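You operate a simulated robot arm through the tools that you are given. There is no shell and no other tool. Be economical: measure what you need, move in short steps, check, and stop when the job is done.

Carry out the task below with a simulated robot arm. There is one attempt and no reset: what you move stays moved.

TASK
Cap the latched bottle with its foil cap and stand it in the CLEAN tray.
Fine: swing the spout back over the drip tray; the foil cap lies beside the block; free the neck latch. Set down upright: what you pick out.

It is judged by the outcome, as a careful person would: the job done as asked, and still so three seconds after it is handed in. It fails if anything else is knocked over, pushed out of place, dropped, spilled or broken. Lids that push on must go on centred and level and be pressed home; caps that screw on are set level and turned clockwise until they are tight.

THE ROBOT
A 7-joint arm with a two-finger parallel gripper, fixed in place. Base frame: the origin is at the foot of the arm, x ahead of it, y to its left, z up; the work surface is at about z = 0. Units: m, rad, N and s.
With the tool pointing down near the work surface it reaches from about 0.24 to 0.62 m from the base axis. Its first joint turns from -1.152 to 1.152 rad. Payload 2.6 kg.
The tool frame sits at the grasp point between the pads (the TCP): z along the fingers, y along the line on which they close. The tips reach 0.03 m beyond it. Largest opening 0.094 m; finger width 0.028, thickness 0.01; the body of the gripper, 0.05 by 0.096 m, starts 0.055 m behind the TCP.
Orientation is that of the tool frame in the base frame, as [roll, pitch, yaw] about the fixed x, y, z axes, in that order (R = Rz(yaw) Ry(pitch) Rx(roll)). With the fingers straight down and closing along the base's y, the tool's x points along the base's -x, its y along +y and its z along -z.

THE INTERFACE
- The arm moves only by the tool move_arm. Its argument "moves" is a list of rows, each a list of 7 numbers: the shift along the tool's x, y, z in units of 500 mm (1.0 is 500 mm), then the turn, a rotation vector about the tool's x, y, z in units of 180 degrees (1.0 is 180 degrees), then the gripper command, from -1 (shut) to 1 (fully open), values between in proportion. In form: [[dx, dy, dz, ax, ay, az, claw], ...]. A call has 1 to 8 rows; each row is the pose to reach, as a shift and turn from the pose commanded when the call began, along the tool's axes at that moment. A call with a number of a shift or a turn outside -1 to 1 is refused whole. Each row takes 0.2 s and may step no farther than 0.05 m and 0.15 rad from the row before; otherwise, or with a gripper value out of range, the whole call is refused. Where a pose cannot be reached the arm comes as near as it can. A force on the tool above 50 N (or 10 N above the force at the start of the call, whichever is more), or a blocked arm, ends the call early, and 0.2 s more pass. The fingers move at their own pace (about 0.072 m/s each) and stop on an object; they squeeze with about 21 N. The grip force told is the motor's: it shows also when the fingers shut on nothing. Time passes only in rows, and 0.2 s behind the last, so rows that repeat a pose let the fingers close. It gives the time, the measured TCP pose, the force on the tool (base axes), the opening and the grip force at its end, in the units of the frame above (readings bear some noise), with the torque about the TCP (base axes, N m) and any sound that the robot's microphone picked up, and new pictures: "show" is both (left out), scene, wrist or none.
- Cameras (640 x 400 px; columns grow to the right, rows downward): "scene" is fixed at [0.041, 0.4373, 0.5694]; the picture's right is [-0.72, -0.69, 0.00], its down [-0.35, 0.37, -0.86] and it looks along [0.60, -0.62, -0.51] (base axes); focal length 214 px, centre (320, 200). "wrist" rides on the gripper at [0.076, 0.014, -0.103] in the tool frame; the picture's right is [-0.18, 0.98, 0.00], its down [-0.75, -0.14, -0.64] and it looks along [-0.63, -0.12, 0.77] (tool axes); focal length 243 px, centre (320, 200). There is no depth. A picture from a camera that has moved, and an enlarged one, comes with that camera's place and axes in the base frame and with its lens.
- close_up(camera, box): a new picture of the part [left, top, right, bottom] of that camera's present view, enlarged. The clock stands still meanwhile.
- close_job(): hands the job in; it is judged then, once.

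Go step by step. Nothing tells you positions but the pictures and the camera data: compare them with the known pose of the tool, close in by small moves and look again before you grip or let go. The budget is 120 turns and 200 pictures, counting those below and the enlarged ones. Unless the task says otherwise, let go and move clear before handing in, and close with one line.

The tools are called after "Call:" as a command line: name --pt "numbers of a row" for each row, then --argument value for the rest, lists and objects as JSON in quotes. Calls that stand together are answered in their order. move_arm: Moves the arm, as the interface text tells. Its arguments: {"type":"object","properties":{"moves":{"type":"array","items":{"type":"array","items":{"type":"number"}}},"show":{"type":"string","enum":["both","scene","wrist","none"]}},"required":["moves"]} The other tools are called the same way: close_up (camera, box) takes an enlarged picture of a part of a camera's view; close_job () hands the job in.

At the start:

```text
t: 0.0
eef_pos: [0.2892, 0.0604, 0.4381]
tcp_rot: [3.139, 0.001, -3.141]
contact_force: [-0.2, 0.5, -0.5]
ft_torque: [-0.01, -0.02, -0.03]
gripper_width: 0.0937
grip_force: 0.1
```

scene: 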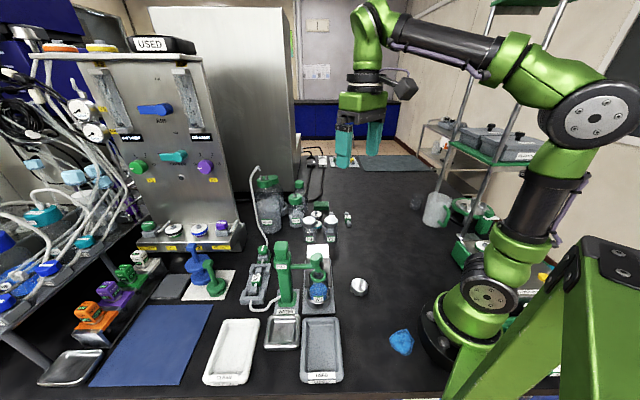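
wrist: 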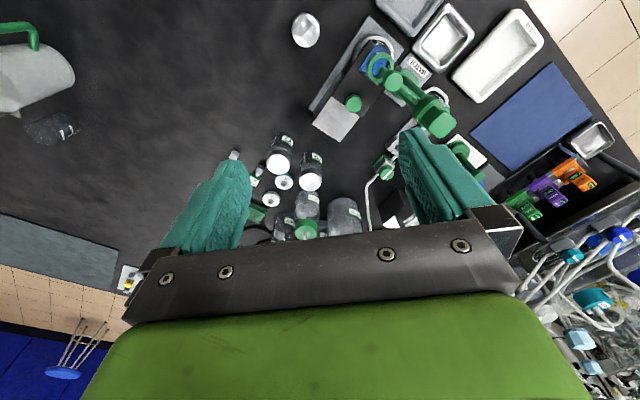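

I see a crowded bench with a green dispenser post, trays and a latched bottle under it. I'll enlarge the key area first.

Call:
close_up --camera "scene" --box '[230, 220, 390, 320]'

Call:
close_up --camera "scene" --box '[190, 290, 430, 400]'

Call:
close_up --camera "wrist" --box '[280, 0, 520, 150]'

```text
4.00 times, centred on (310, 270) of scene
camera zoom: at [0.041, 0.4373, 0.5694], right [-0.72, -0.69, 0.0], down [-0.35, 0.37, -0.86], along [0.6, -0.62, -0.51], focal length 858 px, centre (360, -80)
```

zoom: 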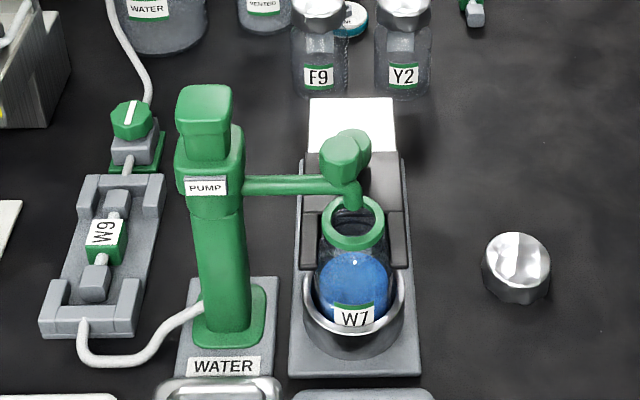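

```text
2.67 times, centred on (310, 345) of scene
camera zoom: at [0.041, 0.4373, 0.5694], right [-0.72, -0.69, 0.0], down [-0.35, 0.37, -0.86], along [0.6, -0.62, -0.51], focal length 572 px, centre (347, -187)
```

zoom: 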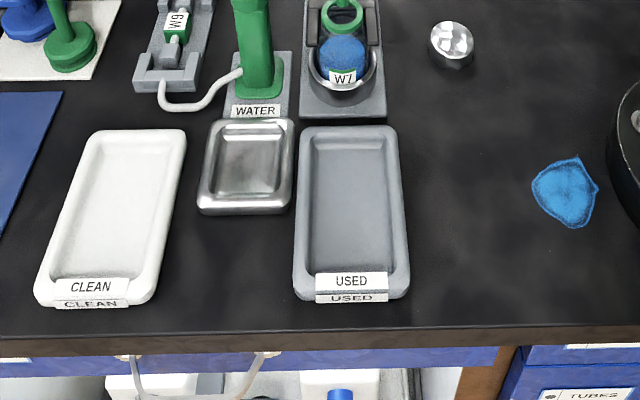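

```text
2.67 times, centred on (400, 75) of wrist
camera zoom: at [0.2122, 0.0763, 0.5403], right [0.18, 0.98, 0.0], down [0.75, -0.14, 0.64], along [0.63, -0.12, -0.77], focal length 647 px, centre (107, 533)
```

zoom: 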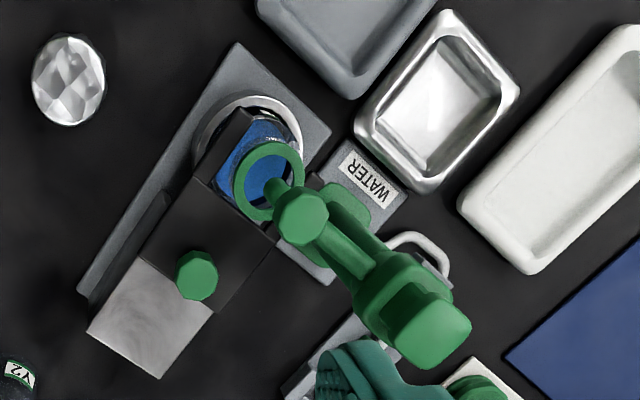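

The spout head looks to be near (0.326, 0.162, 0.155), the pump post at (0.376, 0.222), the mouth at (0.318, 0.156, 0.10), the latch knob at (0.366, 0.107, 0.10) and the cap at (0.252, 0.047). I'll move above the spout, with the fingers turned to straddle it, and look again.

Call:
move_arm --pt "-0.012 0.034 0.04 0 0 -0.046 0.2" --pt "-0.024 0.068 0.08 0 0 -0.092 0.2" --pt "-0.036 0.102 0.12 0 0 -0.138 0.2" --pt "-0.05 0.136 0.16 0 0 -0.184 0.2" --pt "-0.062 0.17 0.2 0 0 -0.23 0.2" --pt "-0.074 0.204 0.24 0 0 -0.27 0.2" --pt "-0.074 0.204 0.24 0 0 -0.27 0.2"

```text
t: 1.6
eef_pos: [0.328, 0.1627, 0.3155]
tcp_rot: [3.141, 0.001, -2.289]
contact_force: [0.4, 0.4, -0.2]
ft_torque: [0.0, -0.02, 0.0]
gripper_width: 0.0567
grip_force: 0.0
camera wrist: at [0.2658, 0.1158, 0.4185], right [-0.62, 0.79, 0.0], down [0.6, 0.47, 0.64], along [0.51, 0.4, -0.77], focal length 243 px, centre (320, 200)
```

scene: 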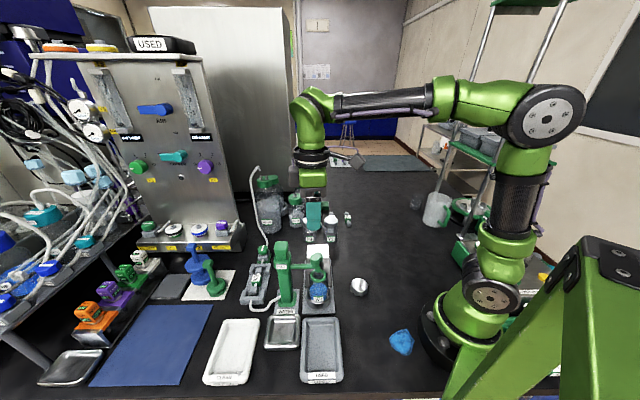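
wrist: 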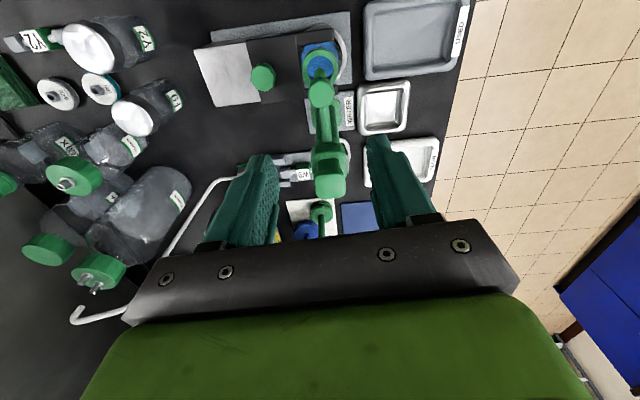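

The fingers are above the spout and lined up roughly with it. I'll enlarge this view to refine positions.

Call:
close_up --camera "wrist" --box '[190, 0, 430, 150]'

Call:
close_up --camera "scene" --box '[270, 230, 350, 310]'

```text
2.67 times, centred on (310, 75) of wrist
camera zoom: at [0.2658, 0.1158, 0.4185], right [-0.62, 0.79, 0.0], down [0.6, 0.47, 0.64], along [0.51, 0.4, -0.77], focal length 647 px, centre (347, 533)
```

zoom: 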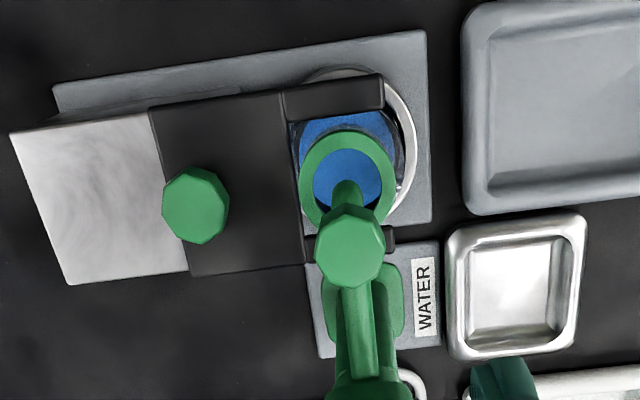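

```text
5.00 times, centred on (310, 270) of scene
camera zoom: at [0.041, 0.4373, 0.5694], right [-0.72, -0.69, 0.0], down [-0.35, 0.37, -0.86], along [0.6, -0.62, -0.51], focal length 1072 px, centre (370, -150)
```

zoom: 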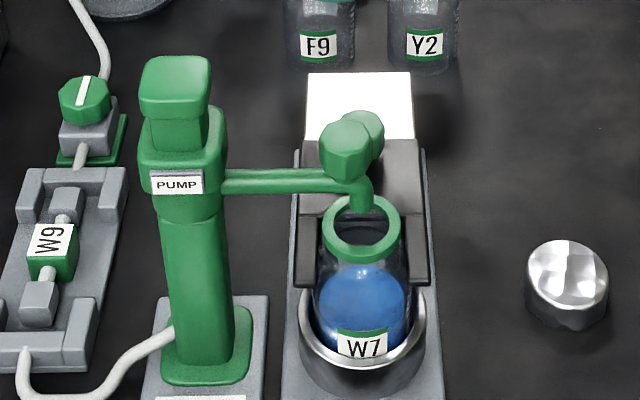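

The nozzle tip ends just above the mouth (about z 0.11) and the spout carries a knob at about (0.325, 0.163, 0.16). I'll lower the open fingers around that knob to cage it.

Call:
move_arm --pt "0 0 0.08 0 0 0 0.2" --pt "0 0 0.16 0 0 0 0.2" --pt "0 0 0.22 0 0 0 0.2" --pt "0 0 0.28 0 0 0 0.2" --pt "0 0 0.31 0 0 0 0.2"

Call:
close_up --camera "scene" --box '[250, 210, 370, 310]'

```text
t: 2.8
eef_pos: [0.327, 0.1646, 0.1624]
tcp_rot: [3.139, 0.003, -2.293]
contact_force: [-0.6, 0.2, 0.4]
ft_torque: [0.02, 0.0, -0.02]
gripper_width: 0.0565
grip_force: 0.1
camera wrist: at [0.2648, 0.117, 0.2647], right [-0.62, 0.79, 0.0], down [0.6, 0.47, 0.64], along [0.51, 0.4, -0.77], focal length 243 px, centre (320, 200)
```

scene: 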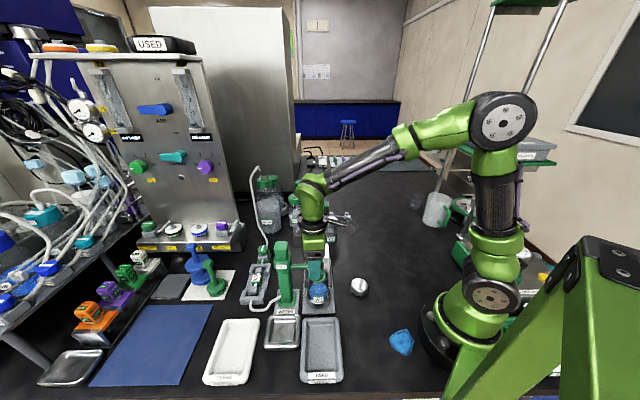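
wrist: 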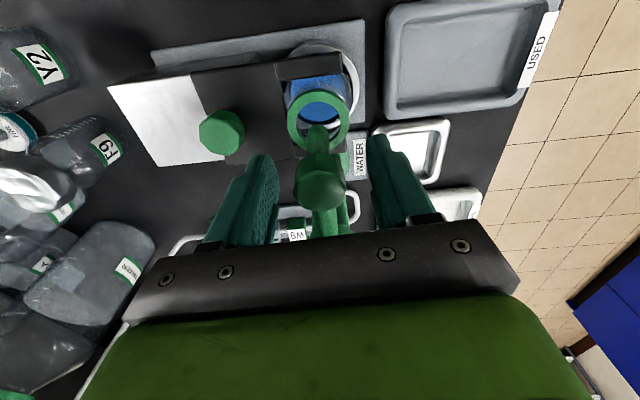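

```text
4.00 times, centred on (310, 260) of scene
camera zoom: at [0.041, 0.4372, 0.5694], right [-0.72, -0.69, 0.0], down [-0.35, 0.37, -0.86], along [0.6, -0.62, -0.51], focal length 858 px, centre (360, -40)
```

zoom: 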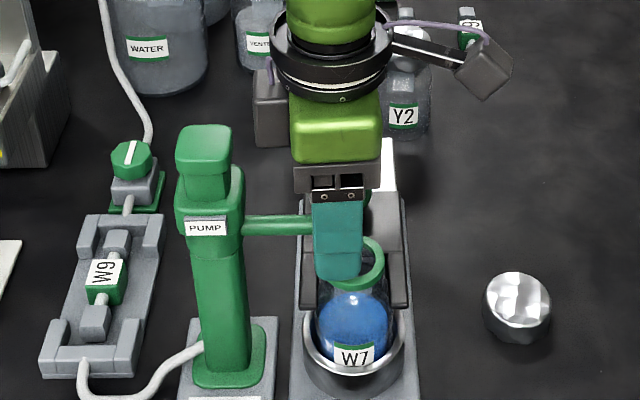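

The knob sits between the fingers. I'll narrow the cage and swing the first part of the arc about the post, away from the bottle and towards the drip tray.

Call:
move_arm --pt "0 0 0 0 0 0 -0.2" --pt "0 0 0 0 0 0 -0.2" --pt "-0.0015 0.0218 0 0 0 0.0444 -0.2" --pt "-0.0061 0.0432 0 0 0 0.0889 -0.2" --pt "-0.0136 0.0638 0 0 0 0.1333 -0.2" --pt "-0.0238 0.0831 0 0 0 0.1778 -0.2"

Call:
close_up --camera "scene" --box '[250, 210, 370, 310]'

```text
t: 4.2
eef_pos: [0.3018, 0.1997, 0.1622]
tcp_rot: [3.139, 0.0, -2.854]
contact_force: [0.0, -0.1, 0.7]
ft_torque: [-0.01, 0.02, -0.01]
gripper_width: 0.0377
grip_force: 0.1
camera wrist: at [0.2244, 0.1928, 0.2657], right [-0.1, 0.99, 0.0], down [0.76, 0.08, 0.64], along [0.64, 0.07, -0.77], focal length 243 px, centre (320, 200)
```

scene: 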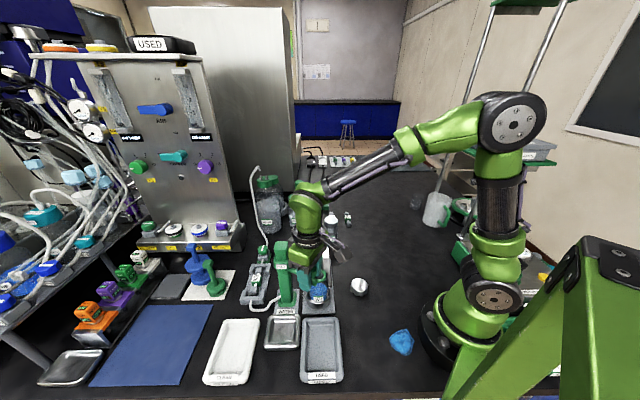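
wrist: 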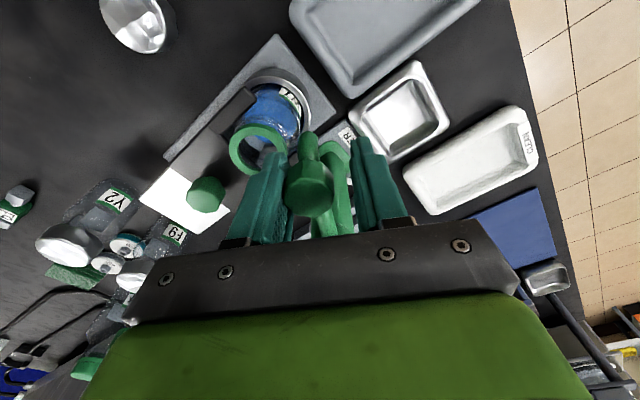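

```text
4.00 times, centred on (310, 260) of scene
camera zoom: at [0.041, 0.4372, 0.5694], right [-0.72, -0.69, 0.0], down [-0.35, 0.37, -0.86], along [0.6, -0.62, -0.51], focal length 858 px, centre (360, -40)
```

zoom: 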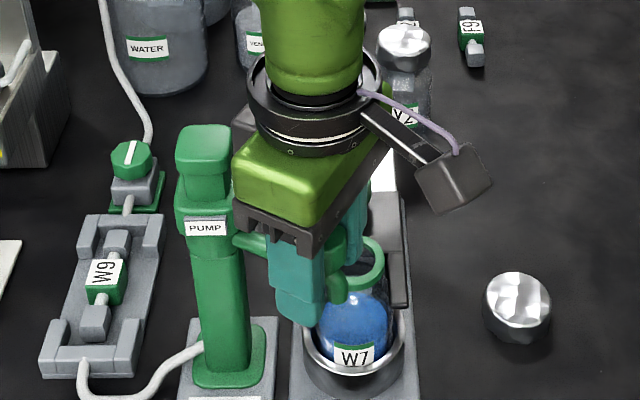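

The spout swings freely with the cage. I'll continue the arc to the drip tray.

Call:
move_arm --pt "-0.0015 0.0221 0 0 0 0.0444 -0.2" --pt "-0.0061 0.0437 0 0 0 0.0889 -0.2" --pt "-0.0137 0.0645 0 0 0 0.1333 -0.2" --pt "-0.0241 0.0841 0 0 0 0.1778 -0.2" --pt "-0.0371 0.102 0 0 0 0.2222 -0.2" --pt "-0.0525 0.1179 0 0 0 0.2667 -0.2" --pt "-0.07 0.1316 0 0 0 0.3111 -0.2" --pt "-0.0891 0.1426 0 0 0 0.3556 -0.2"

Call:
close_up --camera "scene" --box '[230, 230, 350, 350]'

```text
t: 6.0
eef_pos: [0.3258, 0.2807, 0.1623]
tcp_rot: [3.14, 0.001, 2.31]
contact_force: [0.0, 0.6, 0.5]
ft_torque: [0.02, 0.03, -0.01]
gripper_width: 0.0375
grip_force: 0.2
camera wrist: at [0.2833, 0.3476, 0.2654], right [0.85, 0.53, 0.0], down [0.4, -0.65, 0.64], along [0.34, -0.54, -0.77], focal length 243 px, centre (320, 200)
```

scene: 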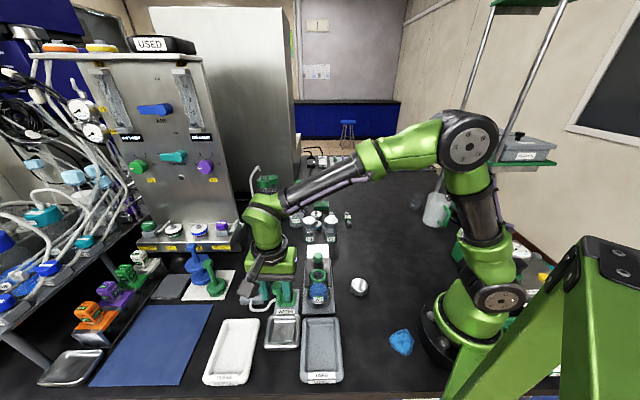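
wrist: 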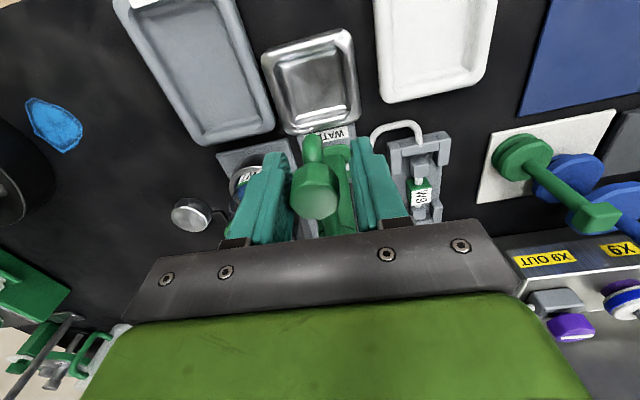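

```text
3.33 times, centred on (290, 290) of scene
camera zoom: at [0.041, 0.4372, 0.5694], right [-0.72, -0.69, 0.0], down [-0.35, 0.37, -0.86], along [0.6, -0.62, -0.51], focal length 715 px, centre (420, -100)
```

zoom: 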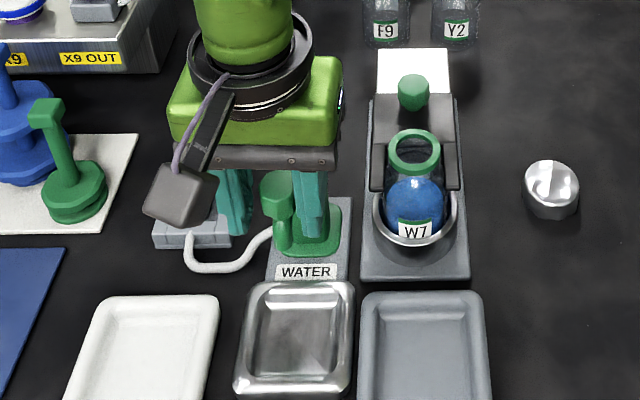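

The spout now sits over the drip tray and the latch knob is plainly visible near (0.368, 0.109, 0.097). I'll raise clear, and go over to the latch knob.

Call:
move_arm --pt "0 0 -0.09 0 0 0 0.0" --pt "0 0 -0.18 0 0 0 0.0" --pt "-0.052 -0.028 -0.2 0 0 -0.0445 0.1" --pt "-0.104 -0.057 -0.2 0 0 -0.089 0.1" --pt "-0.156 -0.085 -0.2 0 0 -0.1335 0.1" --pt "-0.207 -0.113 -0.2 0 0 -0.178 0.1" --pt "-0.259 -0.142 -0.2 0 0 -0.2225 0.1" --pt "-0.311 -0.17 -0.2 0 0 -0.267 0.1" --show "none"

Call:
move_arm --pt "0 0 0 0 0 -0.0445 0.0" --pt "0 0 0 0 0 -0.089 0.0" --pt "0 0 0 0 0 -0.1335 0.0" --pt "0 0 0 0 0 -0.178 0.0" --pt "0 0 0 0 0 -0.2225 0.0" --pt "0 0 0 0 0 -0.267 0.0" --pt "0 0 0 0 0 -0.267 0.0"

Call:
close_up --camera "wrist" --box '[220, 0, 460, 150]'

Call:
close_up --camera "scene" --box '[240, 230, 360, 350]'

```text
t: 7.8
eef_pos: [0.3702, 0.1086, 0.2608]
tcp_rot: [3.139, 0.003, -3.131]
contact_force: [0.1, 0.0, -0.2]
ft_torque: [0.02, 0.0, -0.02]
gripper_width: 0.0519
grip_force: 0.1
```

```text
t: 9.4
eef_pos: [0.3672, 0.1086, 0.2626]
tcp_rot: [-3.14, 0.0, -2.29]
contact_force: [0.6, 0.0, -1.2]
ft_torque: [0.0, -0.01, -0.03]
gripper_width: 0.0471
grip_force: 0.1
camera wrist: at [0.3066, 0.0621, 0.3655], right [-0.62, 0.79, 0.0], down [0.6, 0.47, 0.64], along [0.51, 0.4, -0.77], focal length 243 px, centre (320, 200)
```

scene: 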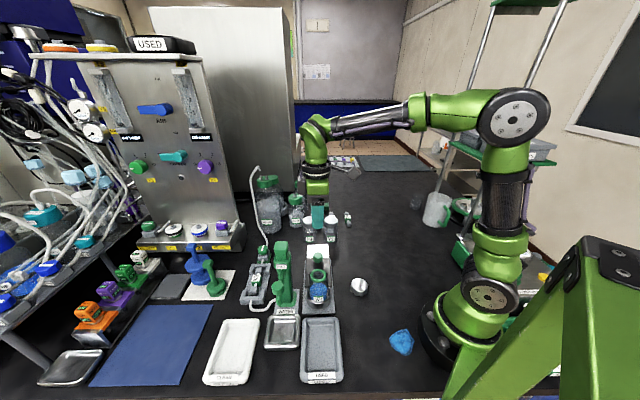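
wrist: 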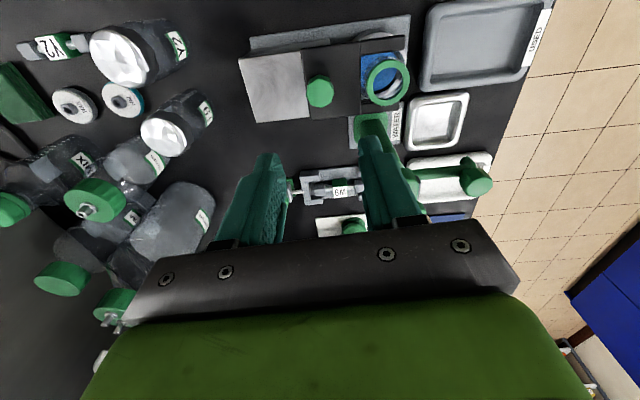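

```text
2.67 times, centred on (340, 75) of wrist
camera zoom: at [0.3066, 0.0621, 0.3655], right [-0.62, 0.79, 0.0], down [0.6, 0.47, 0.64], along [0.51, 0.4, -0.77], focal length 647 px, centre (267, 533)
```

zoom: 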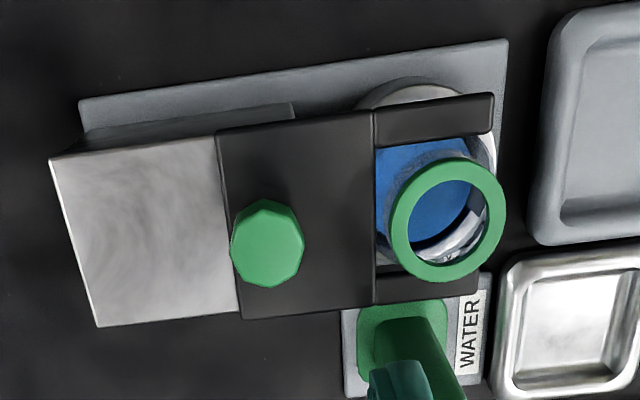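

```text
3.33 times, centred on (300, 290) of scene
camera zoom: at [0.041, 0.4373, 0.5694], right [-0.72, -0.69, 0.0], down [-0.35, 0.37, -0.86], along [0.6, -0.62, -0.51], focal length 715 px, centre (387, -100)
```

zoom: 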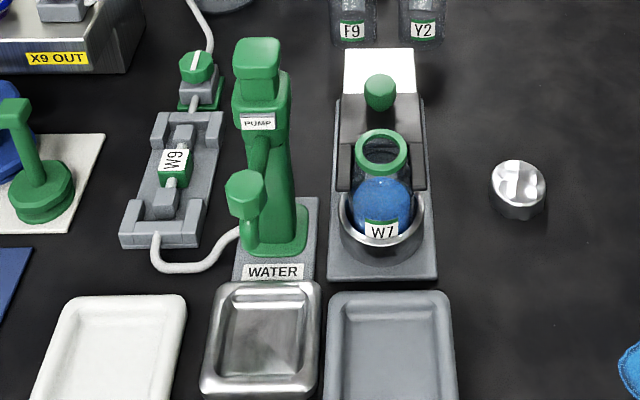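

The knob is directly below the tool; the slide axis is at 45°. I'll trim yaw by 4°, lower around the knob and grip it.

Call:
move_arm --pt "0 0 0.08 0 0 0.021 0.0" --pt "0 0 0.16 0 0 0.021 0.0" --pt "0 0 0.23 0 0 0.021 0.0" --pt "0 0 0.27 0 0 0.021 0.0" --pt "0 0 0.292 0 0 0.021 0.0" --pt "0 0 0.292 0 0 0.021 -0.3" --pt "0 0 0.292 0 0 0.021 -1" --pt "0 0 0.292 0 0 0.021 -1"

Call:
close_up --camera "scene" --box '[270, 220, 370, 320]'

```text
t: 11.2
eef_pos: [0.3697, 0.1098, 0.1147]
tcp_rot: [-3.141, 0.004, -2.357]
contact_force: [-7.1, -6.0, 19.6]
ft_torque: [0.34, -0.29, -0.17]
gripper_width: 0.0263
grip_force: 45.3
camera wrist: at [0.3049, 0.0677, 0.2181], right [-0.56, 0.83, 0.0], down [0.63, 0.43, 0.64], along [0.53, 0.36, -0.76], focal length 243 px, centre (320, 200)
```

scene: 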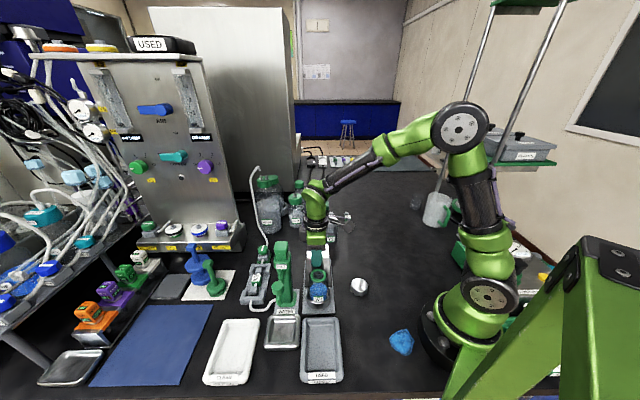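
wrist: 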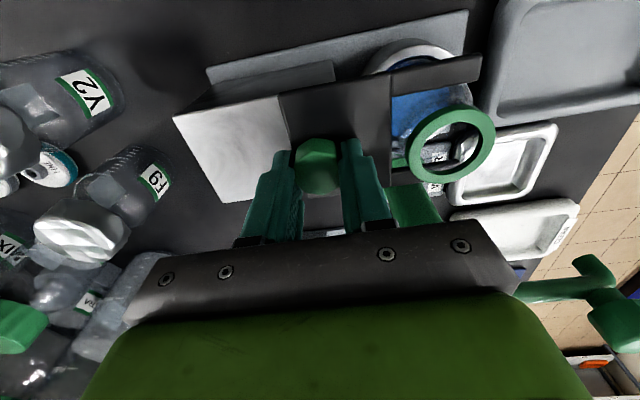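

```text
4.00 times, centred on (320, 270) of scene
camera zoom: at [0.0409, 0.4372, 0.5694], right [-0.72, -0.69, 0.0], down [-0.35, 0.37, -0.86], along [0.6, -0.62, -0.51], focal length 858 px, centre (320, -80)
```

zoom: 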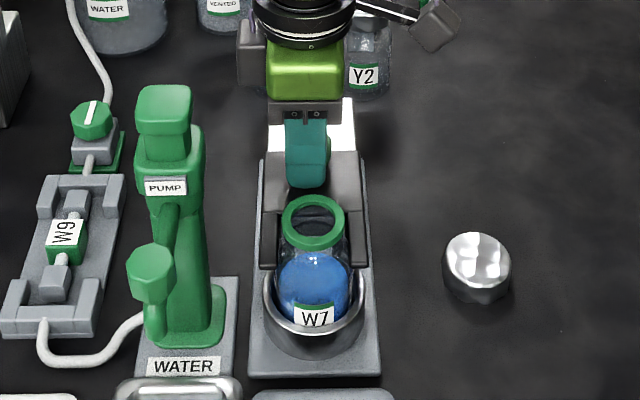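

The knob is gripped. I'll slide it away from the bottle along the 45° axis.

Call:
move_arm --pt "0 -0.01 -0.004 0 0 0 -1" --pt "0 -0.025 -0.004 0 0 0 -1" --pt "0 -0.04 -0.004 0 0 0 -1" --pt "0 -0.055 -0.004 0 0 0 -1" --pt "0 -0.07 -0.004 0 0 0 -1" --pt "0 -0.085 -0.004 0 0 0 -1"

Call:
close_up --camera "scene" --box '[270, 220, 370, 320]'

```text
t: 12.6
eef_pos: [0.397, 0.0795, 0.1177]
tcp_rot: [3.141, -0.001, -2.356]
contact_force: [14.0, 14.9, -32.3]
ft_torque: [0.24, -0.46, -0.01]
gripper_width: 0.0264
grip_force: 44.8
camera wrist: at [0.3329, 0.0375, 0.221], right [-0.56, 0.83, 0.0], down [0.63, 0.43, 0.64], along [0.53, 0.36, -0.77], focal length 243 px, centre (320, 200)
```

scene: 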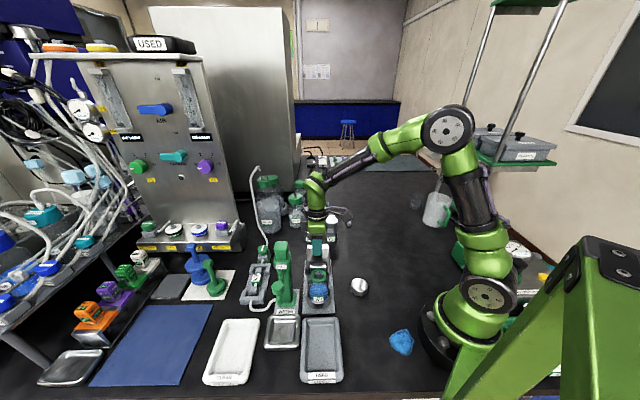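
wrist: 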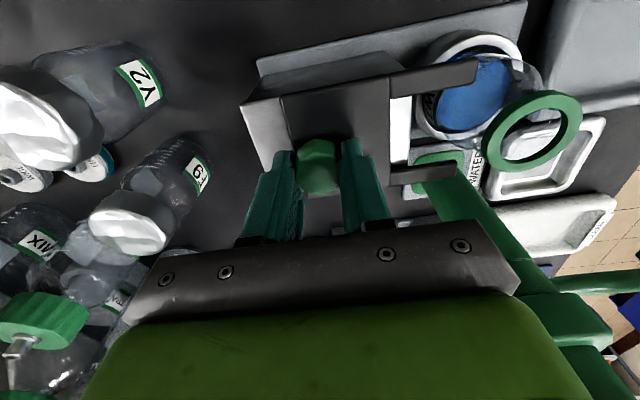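

```text
4.00 times, centred on (320, 270) of scene
camera zoom: at [0.0412, 0.4373, 0.5693], right [-0.72, -0.69, 0.0], down [-0.35, 0.37, -0.86], along [0.6, -0.62, -0.51], focal length 858 px, centre (320, -80)
```

zoom: 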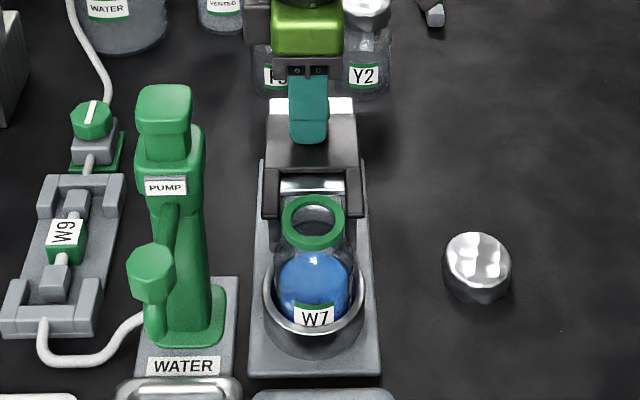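

The latch slid about 41 mm and no end stop is felt yet. I'll pull a bit farther to see whether there's a stop.

Call:
move_arm --pt "0 -0.008 0.003 0 0 0 -1" --pt "0 -0.018 0.003 0 0 0 -1" --pt "0 -0.028 0.003 0 0 0 -1" --show "wrist"

Call:
close_up --camera "scene" --box '[280, 230, 350, 310]'

```text
t: 13.5
eef_pos: [0.4038, 0.0743, 0.1188]
tcp_rot: [3.128, -0.004, -2.36]
contact_force: [-5.1, 0.0, 0.9]
ft_torque: [-0.13, -0.9, 0.0]
gripper_width: 0.0265
grip_force: 44.7
stopped in row 3: the force on the tool passed its limit at 53 N (the readings are from after the stop); the commanded pose is now the measured one
camera wrist: at [0.3401, 0.0308, 0.2214], right [-0.56, 0.83, 0.01], down [0.64, 0.43, 0.64], along [0.52, 0.37, -0.77], focal length 243 px, centre (320, 200)
```

wrist: 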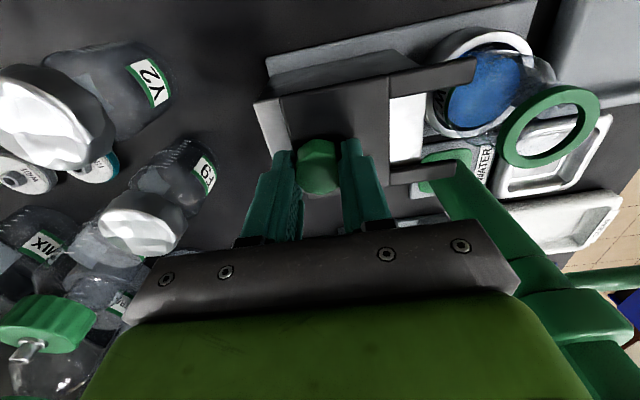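

```text
5.00 times, centred on (315, 270) of scene
camera zoom: at [0.041, 0.4372, 0.5694], right [-0.72, -0.69, 0.0], down [-0.35, 0.37, -0.86], along [0.6, -0.62, -0.51], focal length 1072 px, centre (345, -150)
```

zoom: 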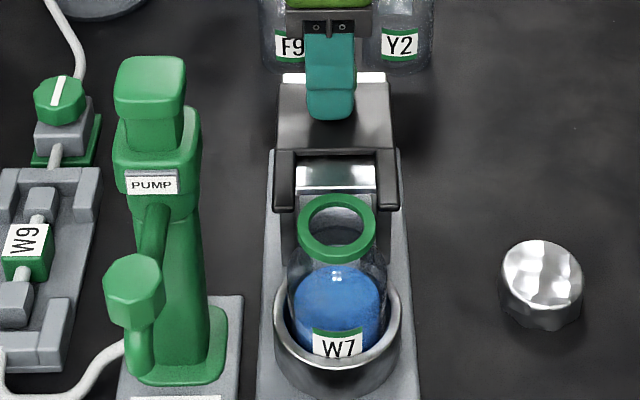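

The latch hit its end stop, about 50 mm back, and the neck is free. I'll let go of the knob, rise, and go over the foil cap.

Call:
move_arm --pt "0 0 0 0 0 0 0.2" --pt "0 0 0 0 0 0 0.2" --pt "0 0 -0.09 0 0 0 0.2" --pt "0 0 -0.18 0 0 0 0.4" --pt "0.063 0.044 -0.22 0 0 0 0.6" --pt "0.126 0.088 -0.22 0 0 0 0.6" --pt "0.19 0.132 -0.22 0 0 0 0.6" --pt "0.253 0.177 -0.22 0 0 0 0.6" --show "none"

Call:
close_up --camera "wrist" --box '[160, 0, 480, 200]'

Call:
close_up --camera "scene" --box '[280, 220, 400, 310]'

```text
t: 15.3
eef_pos: [0.2558, 0.0468, 0.2284]
tcp_rot: [3.128, -0.003, -2.359]
contact_force: [0.7, -0.2, 0.1]
ft_torque: [-0.02, 0.0, 0.01]
gripper_width: 0.0753
grip_force: 0.1
```

```text
2.00 times, centred on (320, 100) of wrist
camera zoom: at [0.1917, 0.0045, 0.3323], right [-0.56, 0.83, 0.01], down [0.64, 0.43, 0.64], along [0.52, 0.37, -0.77], focal length 485 px, centre (320, 400)
```

zoom: 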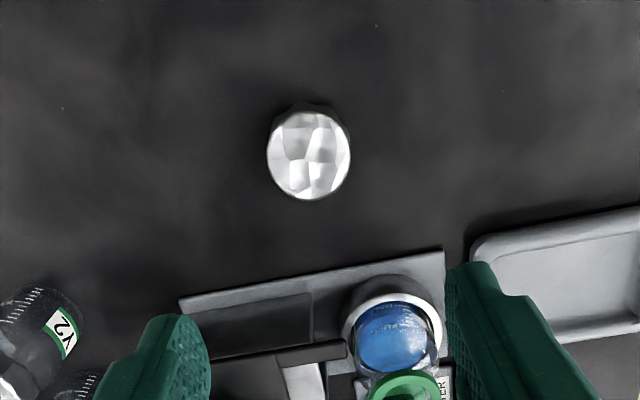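

```text
4.44 times, centred on (340, 265) of scene
camera zoom: at [0.041, 0.4373, 0.5694], right [-0.72, -0.69, 0.0], down [-0.35, 0.37, -0.86], along [0.6, -0.62, -0.51], focal length 953 px, centre (231, -89)
```

zoom: 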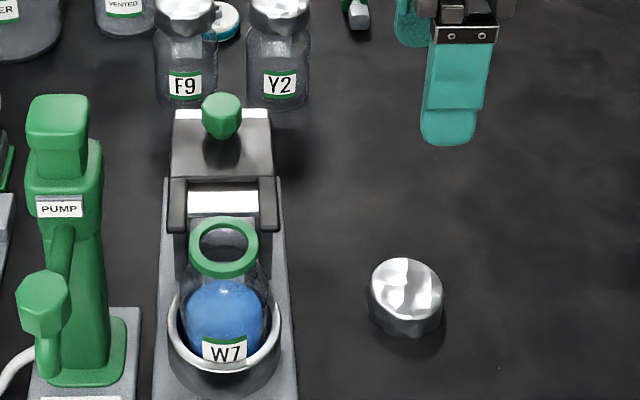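

The cap lies closed face up around (0.252, 0.047). I'll lower part-way above it, levelling the tool, and look again.

Call:
move_arm --pt "0.007 0.004 0.07 0.0043 0 0 0.6" --pt "0.007 0.004 0.14 0.0043 0 0 0.6" --pt "0.007 0.004 0.21 0.0043 0 0 0.6" --pt "0.007 0.004 0.25 0.0043 0 0 0.6" --show "wrist"

Call:
close_up --camera "scene" --box '[310, 230, 410, 310]'

```text
t: 16.3
eef_pos: [0.249, 0.0486, 0.1054]
tcp_rot: [-3.14, -0.002, -2.36]
contact_force: [0.0, -0.1, -0.3]
ft_torque: [0.0, -0.01, 0.03]
gripper_width: 0.0753
grip_force: 0.1
camera wrist: at [0.1843, 0.0062, 0.2075], right [-0.56, 0.83, 0.0], down [0.63, 0.43, 0.64], along [0.53, 0.36, -0.77], focal length 243 px, centre (320, 200)
```

wrist: 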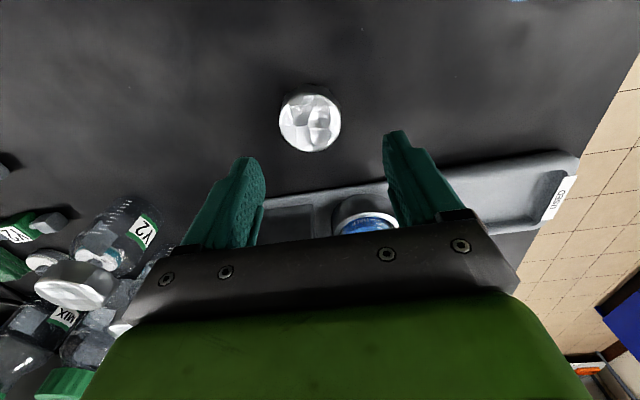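

```text
5.00 times, centred on (360, 270) of scene
camera zoom: at [0.041, 0.4373, 0.5694], right [-0.72, -0.69, 0.0], down [-0.35, 0.37, -0.86], along [0.6, -0.62, -0.51], focal length 1072 px, centre (120, -150)
```

zoom: 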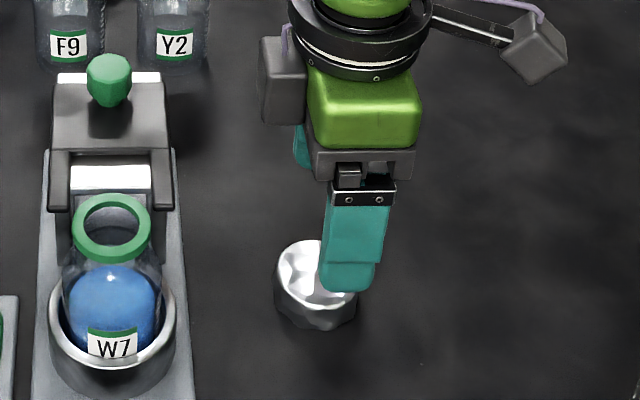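

The cap is roughly 6 mm off along the closing axis, nearly centred across it. I'll shift and lower to just over it, then look again.

Call:
move_arm --pt "0 -0.012 0.03 0 0 0 0.6" --pt "0 -0.012 0.07 0 0 0 0.6" --pt "0 -0.012 0.086 0 0 0 0.6" --show "none"

Call:
close_up --camera "wrist" --box '[200, 60, 440, 210]'

Call:
close_up --camera "scene" --box '[320, 250, 400, 310]'

```text
t: 17.1
eef_pos: [0.2512, 0.0427, 0.06]
tcp_rot: [-3.142, -0.002, -2.36]
contact_force: [0.3, -0.2, 0.8]
ft_torque: [-0.02, 0.03, -0.02]
gripper_width: 0.075
grip_force: 0.1
```

```text
2.67 times, centred on (320, 135) of wrist
camera zoom: at [0.1864, 0.0003, 0.163], right [-0.56, 0.83, 0.0], down [0.64, 0.43, 0.64], along [0.53, 0.36, -0.77], focal length 647 px, centre (320, 373)
```

zoom: 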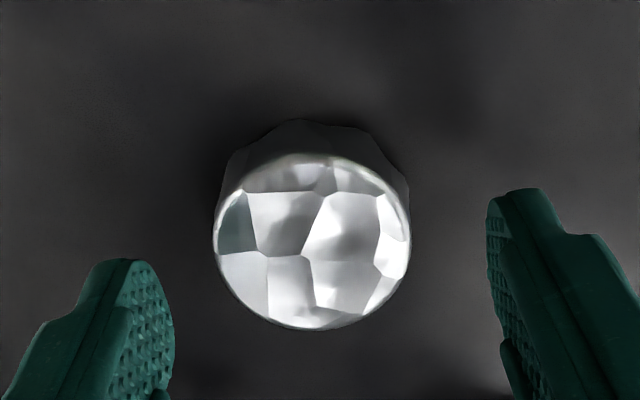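

```text
6.67 times, centred on (360, 280) of scene
camera zoom: at [0.041, 0.4373, 0.5694], right [-0.72, -0.69, 0.0], down [-0.35, 0.37, -0.86], along [0.6, -0.62, -0.51], focal length 1430 px, centre (53, -333)
```

zoom: 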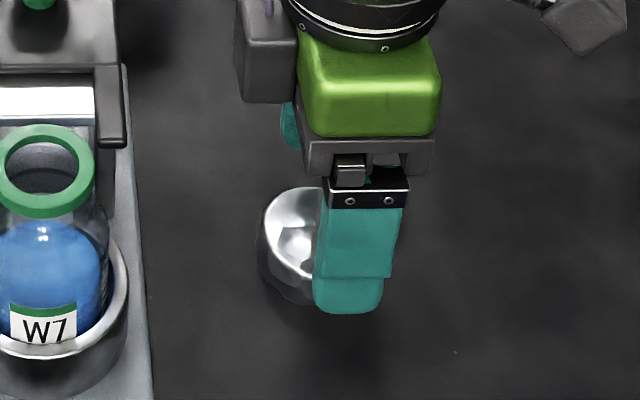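

The cap (47 mm across, about 22 mm tall) is centred between the fingers within 2 mm. I'll trim, lower to tips 10 mm off the table, and grip.

Call:
move_arm --pt "0.004 -0.004 0.02 0 0 0 0.6" --pt "0.004 -0.004 0.042 0 0 0 0.6" --pt "0.004 -0.004 0.042 0 0 0 0.2" --pt "0.004 -0.004 0.042 0 0 0 -0.1" --pt "0.004 -0.004 0.042 0 0 0 -1" --pt "0.004 -0.004 0.042 0 0 0 -1"

Call:
close_up --camera "wrist" --box '[200, 60, 440, 210]'

Call:
close_up --camera "scene" --box '[320, 250, 400, 310]'

```text
t: 18.5
eef_pos: [0.2531, 0.0387, 0.0392]
tcp_rot: [3.14, -0.002, -2.361]
contact_force: [1.0, -0.4, 0.0]
ft_torque: [0.01, -0.02, 0.0]
gripper_width: 0.0504
grip_force: 20.9
camera wrist: at [0.188, -0.0028, 0.1428], right [-0.56, 0.83, 0.0], down [0.64, 0.43, 0.64], along [0.53, 0.36, -0.77], focal length 243 px, centre (320, 200)
```

scene: 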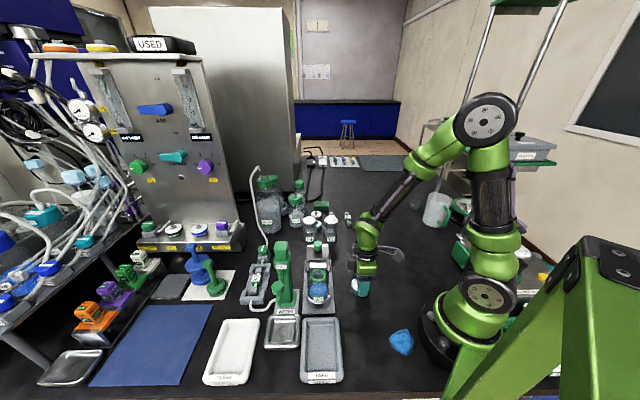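
wrist: 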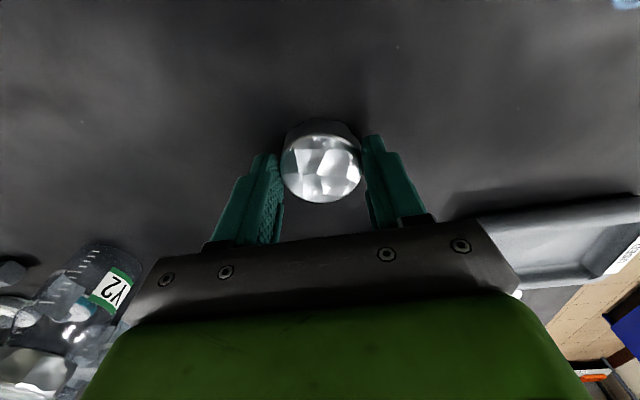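

```text
2.67 times, centred on (320, 135) of wrist
camera zoom: at [0.188, -0.0028, 0.1428], right [-0.56, 0.83, 0.0], down [0.64, 0.43, 0.64], along [0.53, 0.36, -0.77], focal length 647 px, centre (320, 373)
```

zoom: 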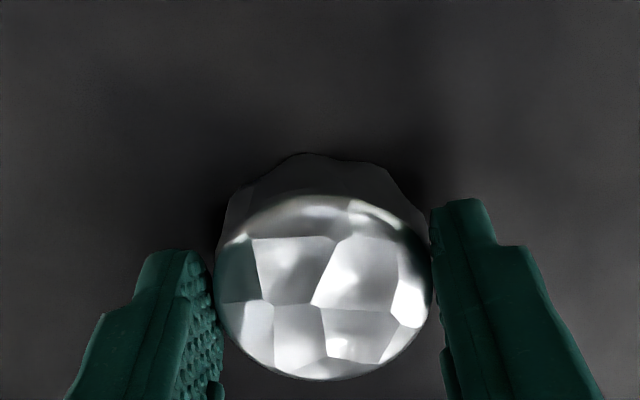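

```text
6.67 times, centred on (360, 280) of scene
camera zoom: at [0.041, 0.4373, 0.5694], right [-0.72, -0.69, 0.0], down [-0.35, 0.37, -0.86], along [0.6, -0.62, -0.51], focal length 1430 px, centre (53, -333)
```

zoom: 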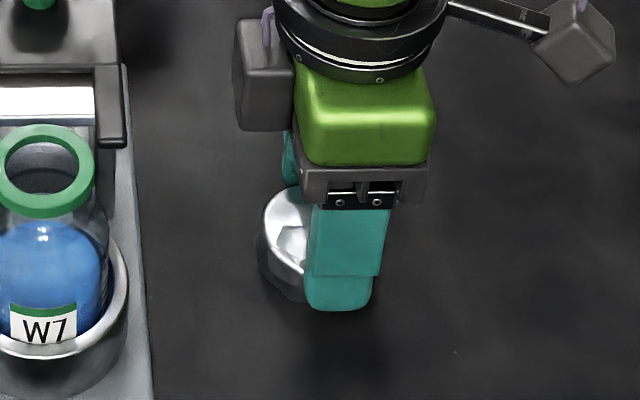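

The cap is held (50 mm across). I'll lift it and carry it to above the bottle mouth, then compare cap and ring.

Call:
move_arm --pt "0 0 -0.03 0 0 0 -1" --pt "0 0 -0.1 0 0 0 -1" --pt "0 0 -0.18 0 0 0 -1" --pt "0 0 -0.26 0 0 0 -1" --pt "-0.065 0.019 -0.3 0 0 0 -1" --pt "-0.13 0.038 -0.3 0 0 0 -1" --pt "-0.195 0.056 -0.3 0 0 0 -1" --pt "-0.259 0.075 -0.3 0 0 0 -1"

Call:
close_up --camera "wrist" --box '[200, 60, 440, 210]'

Call:
close_up --camera "scene" --box '[270, 230, 370, 310]'

```text
t: 20.3
eef_pos: [0.3158, 0.1614, 0.1894]
tcp_rot: [3.141, -0.004, -2.36]
contact_force: [0.0, -0.2, -0.2]
ft_torque: [0.0, 0.02, -0.01]
gripper_width: 0.0505
grip_force: 20.4
camera wrist: at [0.2519, 0.1186, 0.2921], right [-0.56, 0.83, 0.0], down [0.64, 0.43, 0.64], along [0.53, 0.36, -0.77], focal length 243 px, centre (320, 200)
```

scene: 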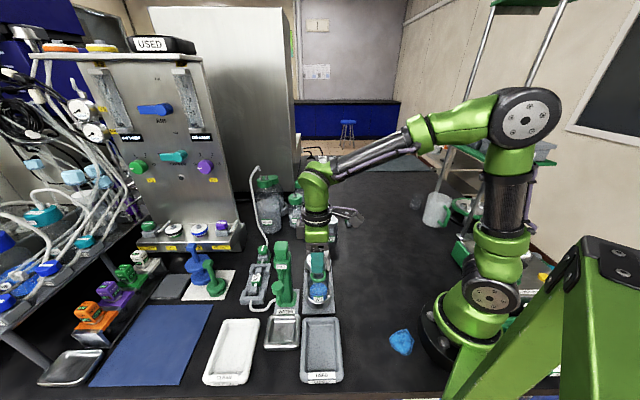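
wrist: 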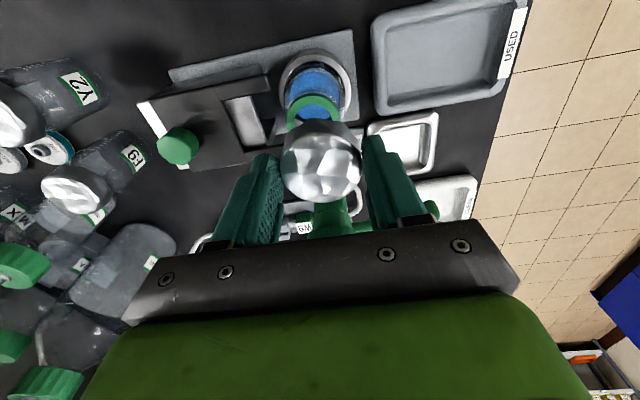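

```text
2.67 times, centred on (320, 135) of wrist
camera zoom: at [0.2519, 0.1186, 0.2921], right [-0.56, 0.83, 0.0], down [0.64, 0.43, 0.64], along [0.53, 0.36, -0.77], focal length 647 px, centre (320, 373)
```

zoom: 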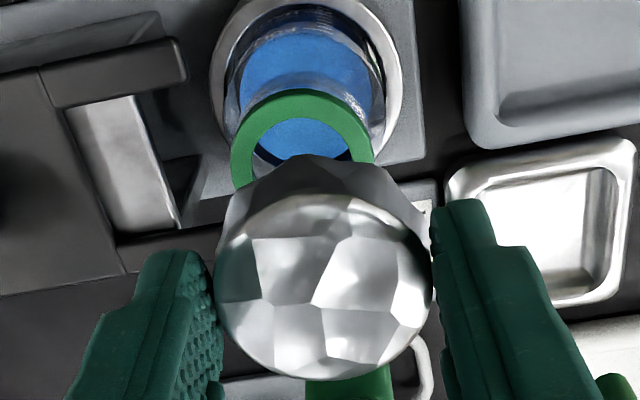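

```text
5.00 times, centred on (320, 270) of scene
camera zoom: at [0.041, 0.4372, 0.5694], right [-0.72, -0.69, 0.0], down [-0.35, 0.37, -0.86], along [0.6, -0.62, -0.51], focal length 1072 px, centre (320, -150)
```

zoom: 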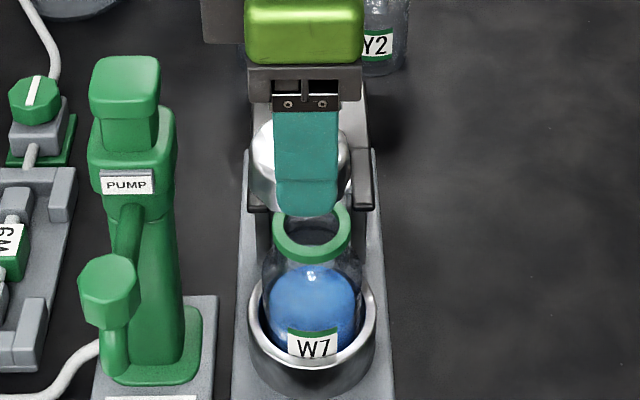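

The cap needs about 6 mm along tool −y and about 4–5 mm along tool +x to sit over the ring. I'll shift and lower to just above the mouth.

Call:
move_arm --pt "0.009 -0.012 0.02 0 0 0 -1" --pt "0.009 -0.012 0.05 0 0 0 -1" --pt "0.009 -0.012 0.07 0 0 0 -1" --show "none"

Call:
close_up --camera "wrist" --box '[200, 60, 440, 210]'

Call:
close_up --camera "scene" --box '[280, 240, 360, 300]'

```text
t: 21.1
eef_pos: [0.3204, 0.1506, 0.1551]
tcp_rot: [-3.141, -0.003, -2.36]
contact_force: [0.1, 0.0, -0.8]
ft_torque: [0.0, 0.01, 0.0]
gripper_width: 0.0505
grip_force: 21.5
```

```text
2.67 times, centred on (320, 135) of wrist
camera zoom: at [0.255, 0.1094, 0.2578], right [-0.56, 0.83, 0.0], down [0.64, 0.43, 0.64], along [0.53, 0.36, -0.77], focal length 647 px, centre (320, 373)
```

zoom: 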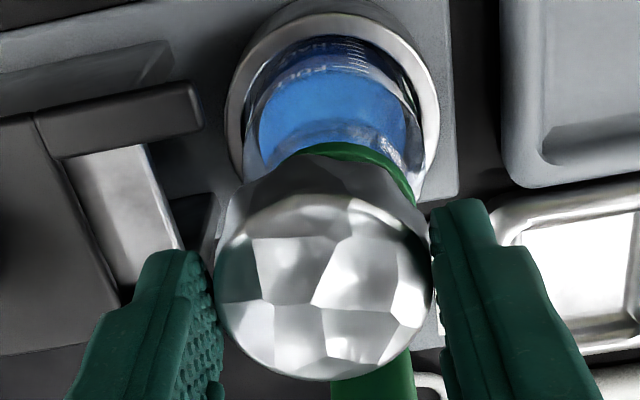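

```text
6.67 times, centred on (320, 270) of scene
camera zoom: at [0.041, 0.4373, 0.5694], right [-0.72, -0.69, 0.0], down [-0.35, 0.37, -0.86], along [0.6, -0.62, -0.51], focal length 1430 px, centre (320, -267)
```

zoom: 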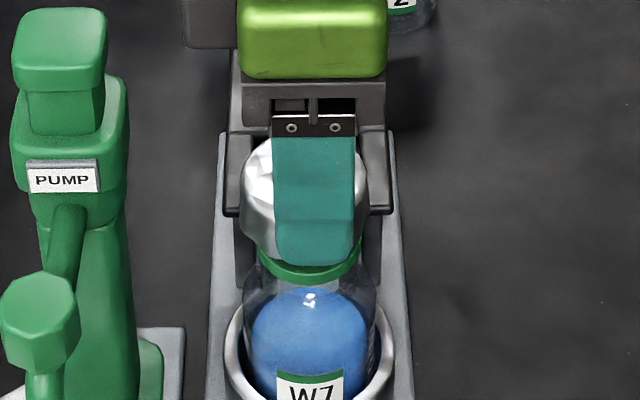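

The cap is just above the ring, slightly past it along the slide axis. I'll shift +4 mm along tool y and look again before pressing.

Call:
move_arm --pt "0.001 0.008 0 0 0 0 -1" --pt "0.001 0.008 0.008 0 0 0 -1" --pt "0.001 0.008 0.008 0 0 0 -1" --show "none"

Call:
close_up --camera "wrist" --box '[240, 60, 400, 160]'

Call:
close_up --camera "scene" --box '[290, 240, 350, 300]'

```text
t: 21.9
eef_pos: [0.3158, 0.1535, 0.1524]
tcp_rot: [3.141, -0.002, -2.36]
contact_force: [0.5, 0.1, 0.1]
ft_torque: [-0.03, 0.0, 0.0]
gripper_width: 0.0507
grip_force: 20.9
```

```text
4.00 times, centred on (320, 110) of wrist
camera zoom: at [0.2516, 0.1109, 0.2545], right [-0.56, 0.83, 0.0], down [0.64, 0.43, 0.64], along [0.53, 0.36, -0.77], focal length 970 px, centre (320, 560)
```

zoom: 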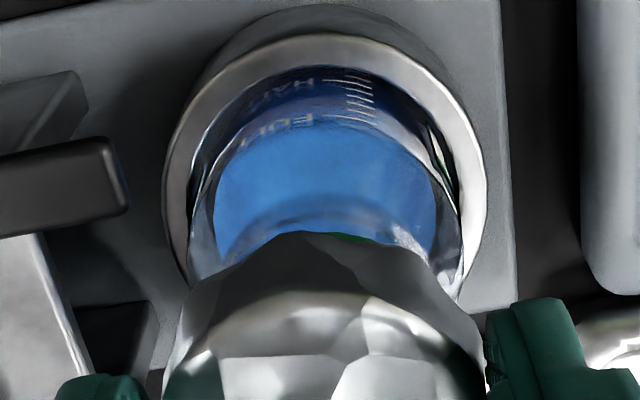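

```text
6.67 times, centred on (320, 270) of scene
camera zoom: at [0.041, 0.4373, 0.5694], right [-0.72, -0.69, 0.0], down [-0.35, 0.37, -0.86], along [0.6, -0.62, -0.51], focal length 1430 px, centre (320, -267)
```

zoom: 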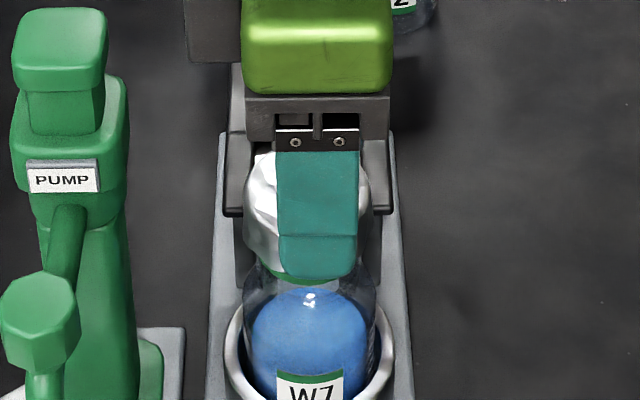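

Laterally the cap is within 1 mm in the scene view. I'll enlarge the rim region further to check the other direction.

Call:
close_up --camera "scene" --box '[304, 258, 334, 278]'

Call:
close_up --camera "wrist" --box '[270, 100, 370, 160]'

```text
16.00 times, centred on (319, 268) of scene
camera zoom: at [0.041, 0.4373, 0.5694], right [-0.72, -0.69, 0.0], down [-0.35, 0.37, -0.86], along [0.6, -0.62, -0.51], focal length 3432 px, centre (336, -888)
```

zoom: 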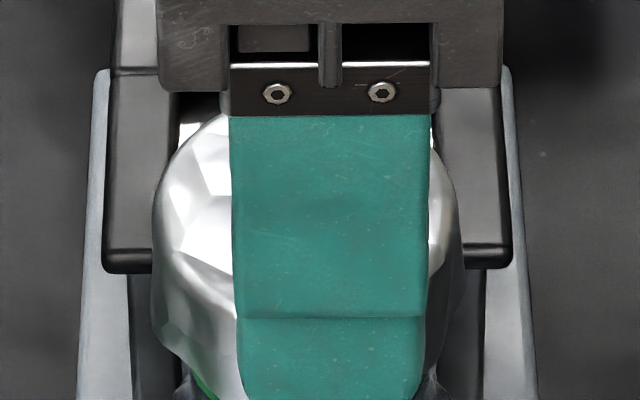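

```text
6.40 times, centred on (320, 130) of wrist
camera zoom: at [0.2516, 0.1109, 0.2545], right [-0.56, 0.83, 0.0], down [0.64, 0.43, 0.64], along [0.53, 0.36, -0.77], focal length 1553 px, centre (320, 648)
```

zoom: 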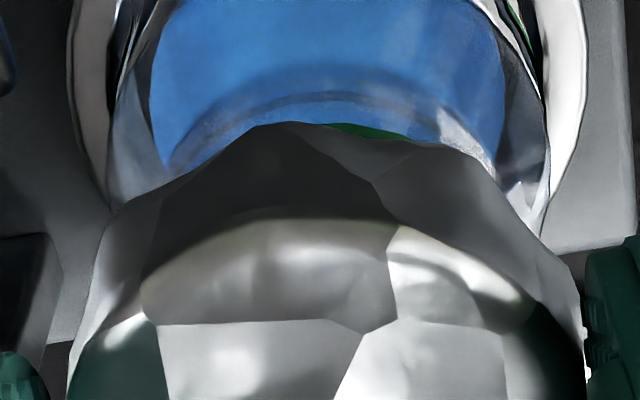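

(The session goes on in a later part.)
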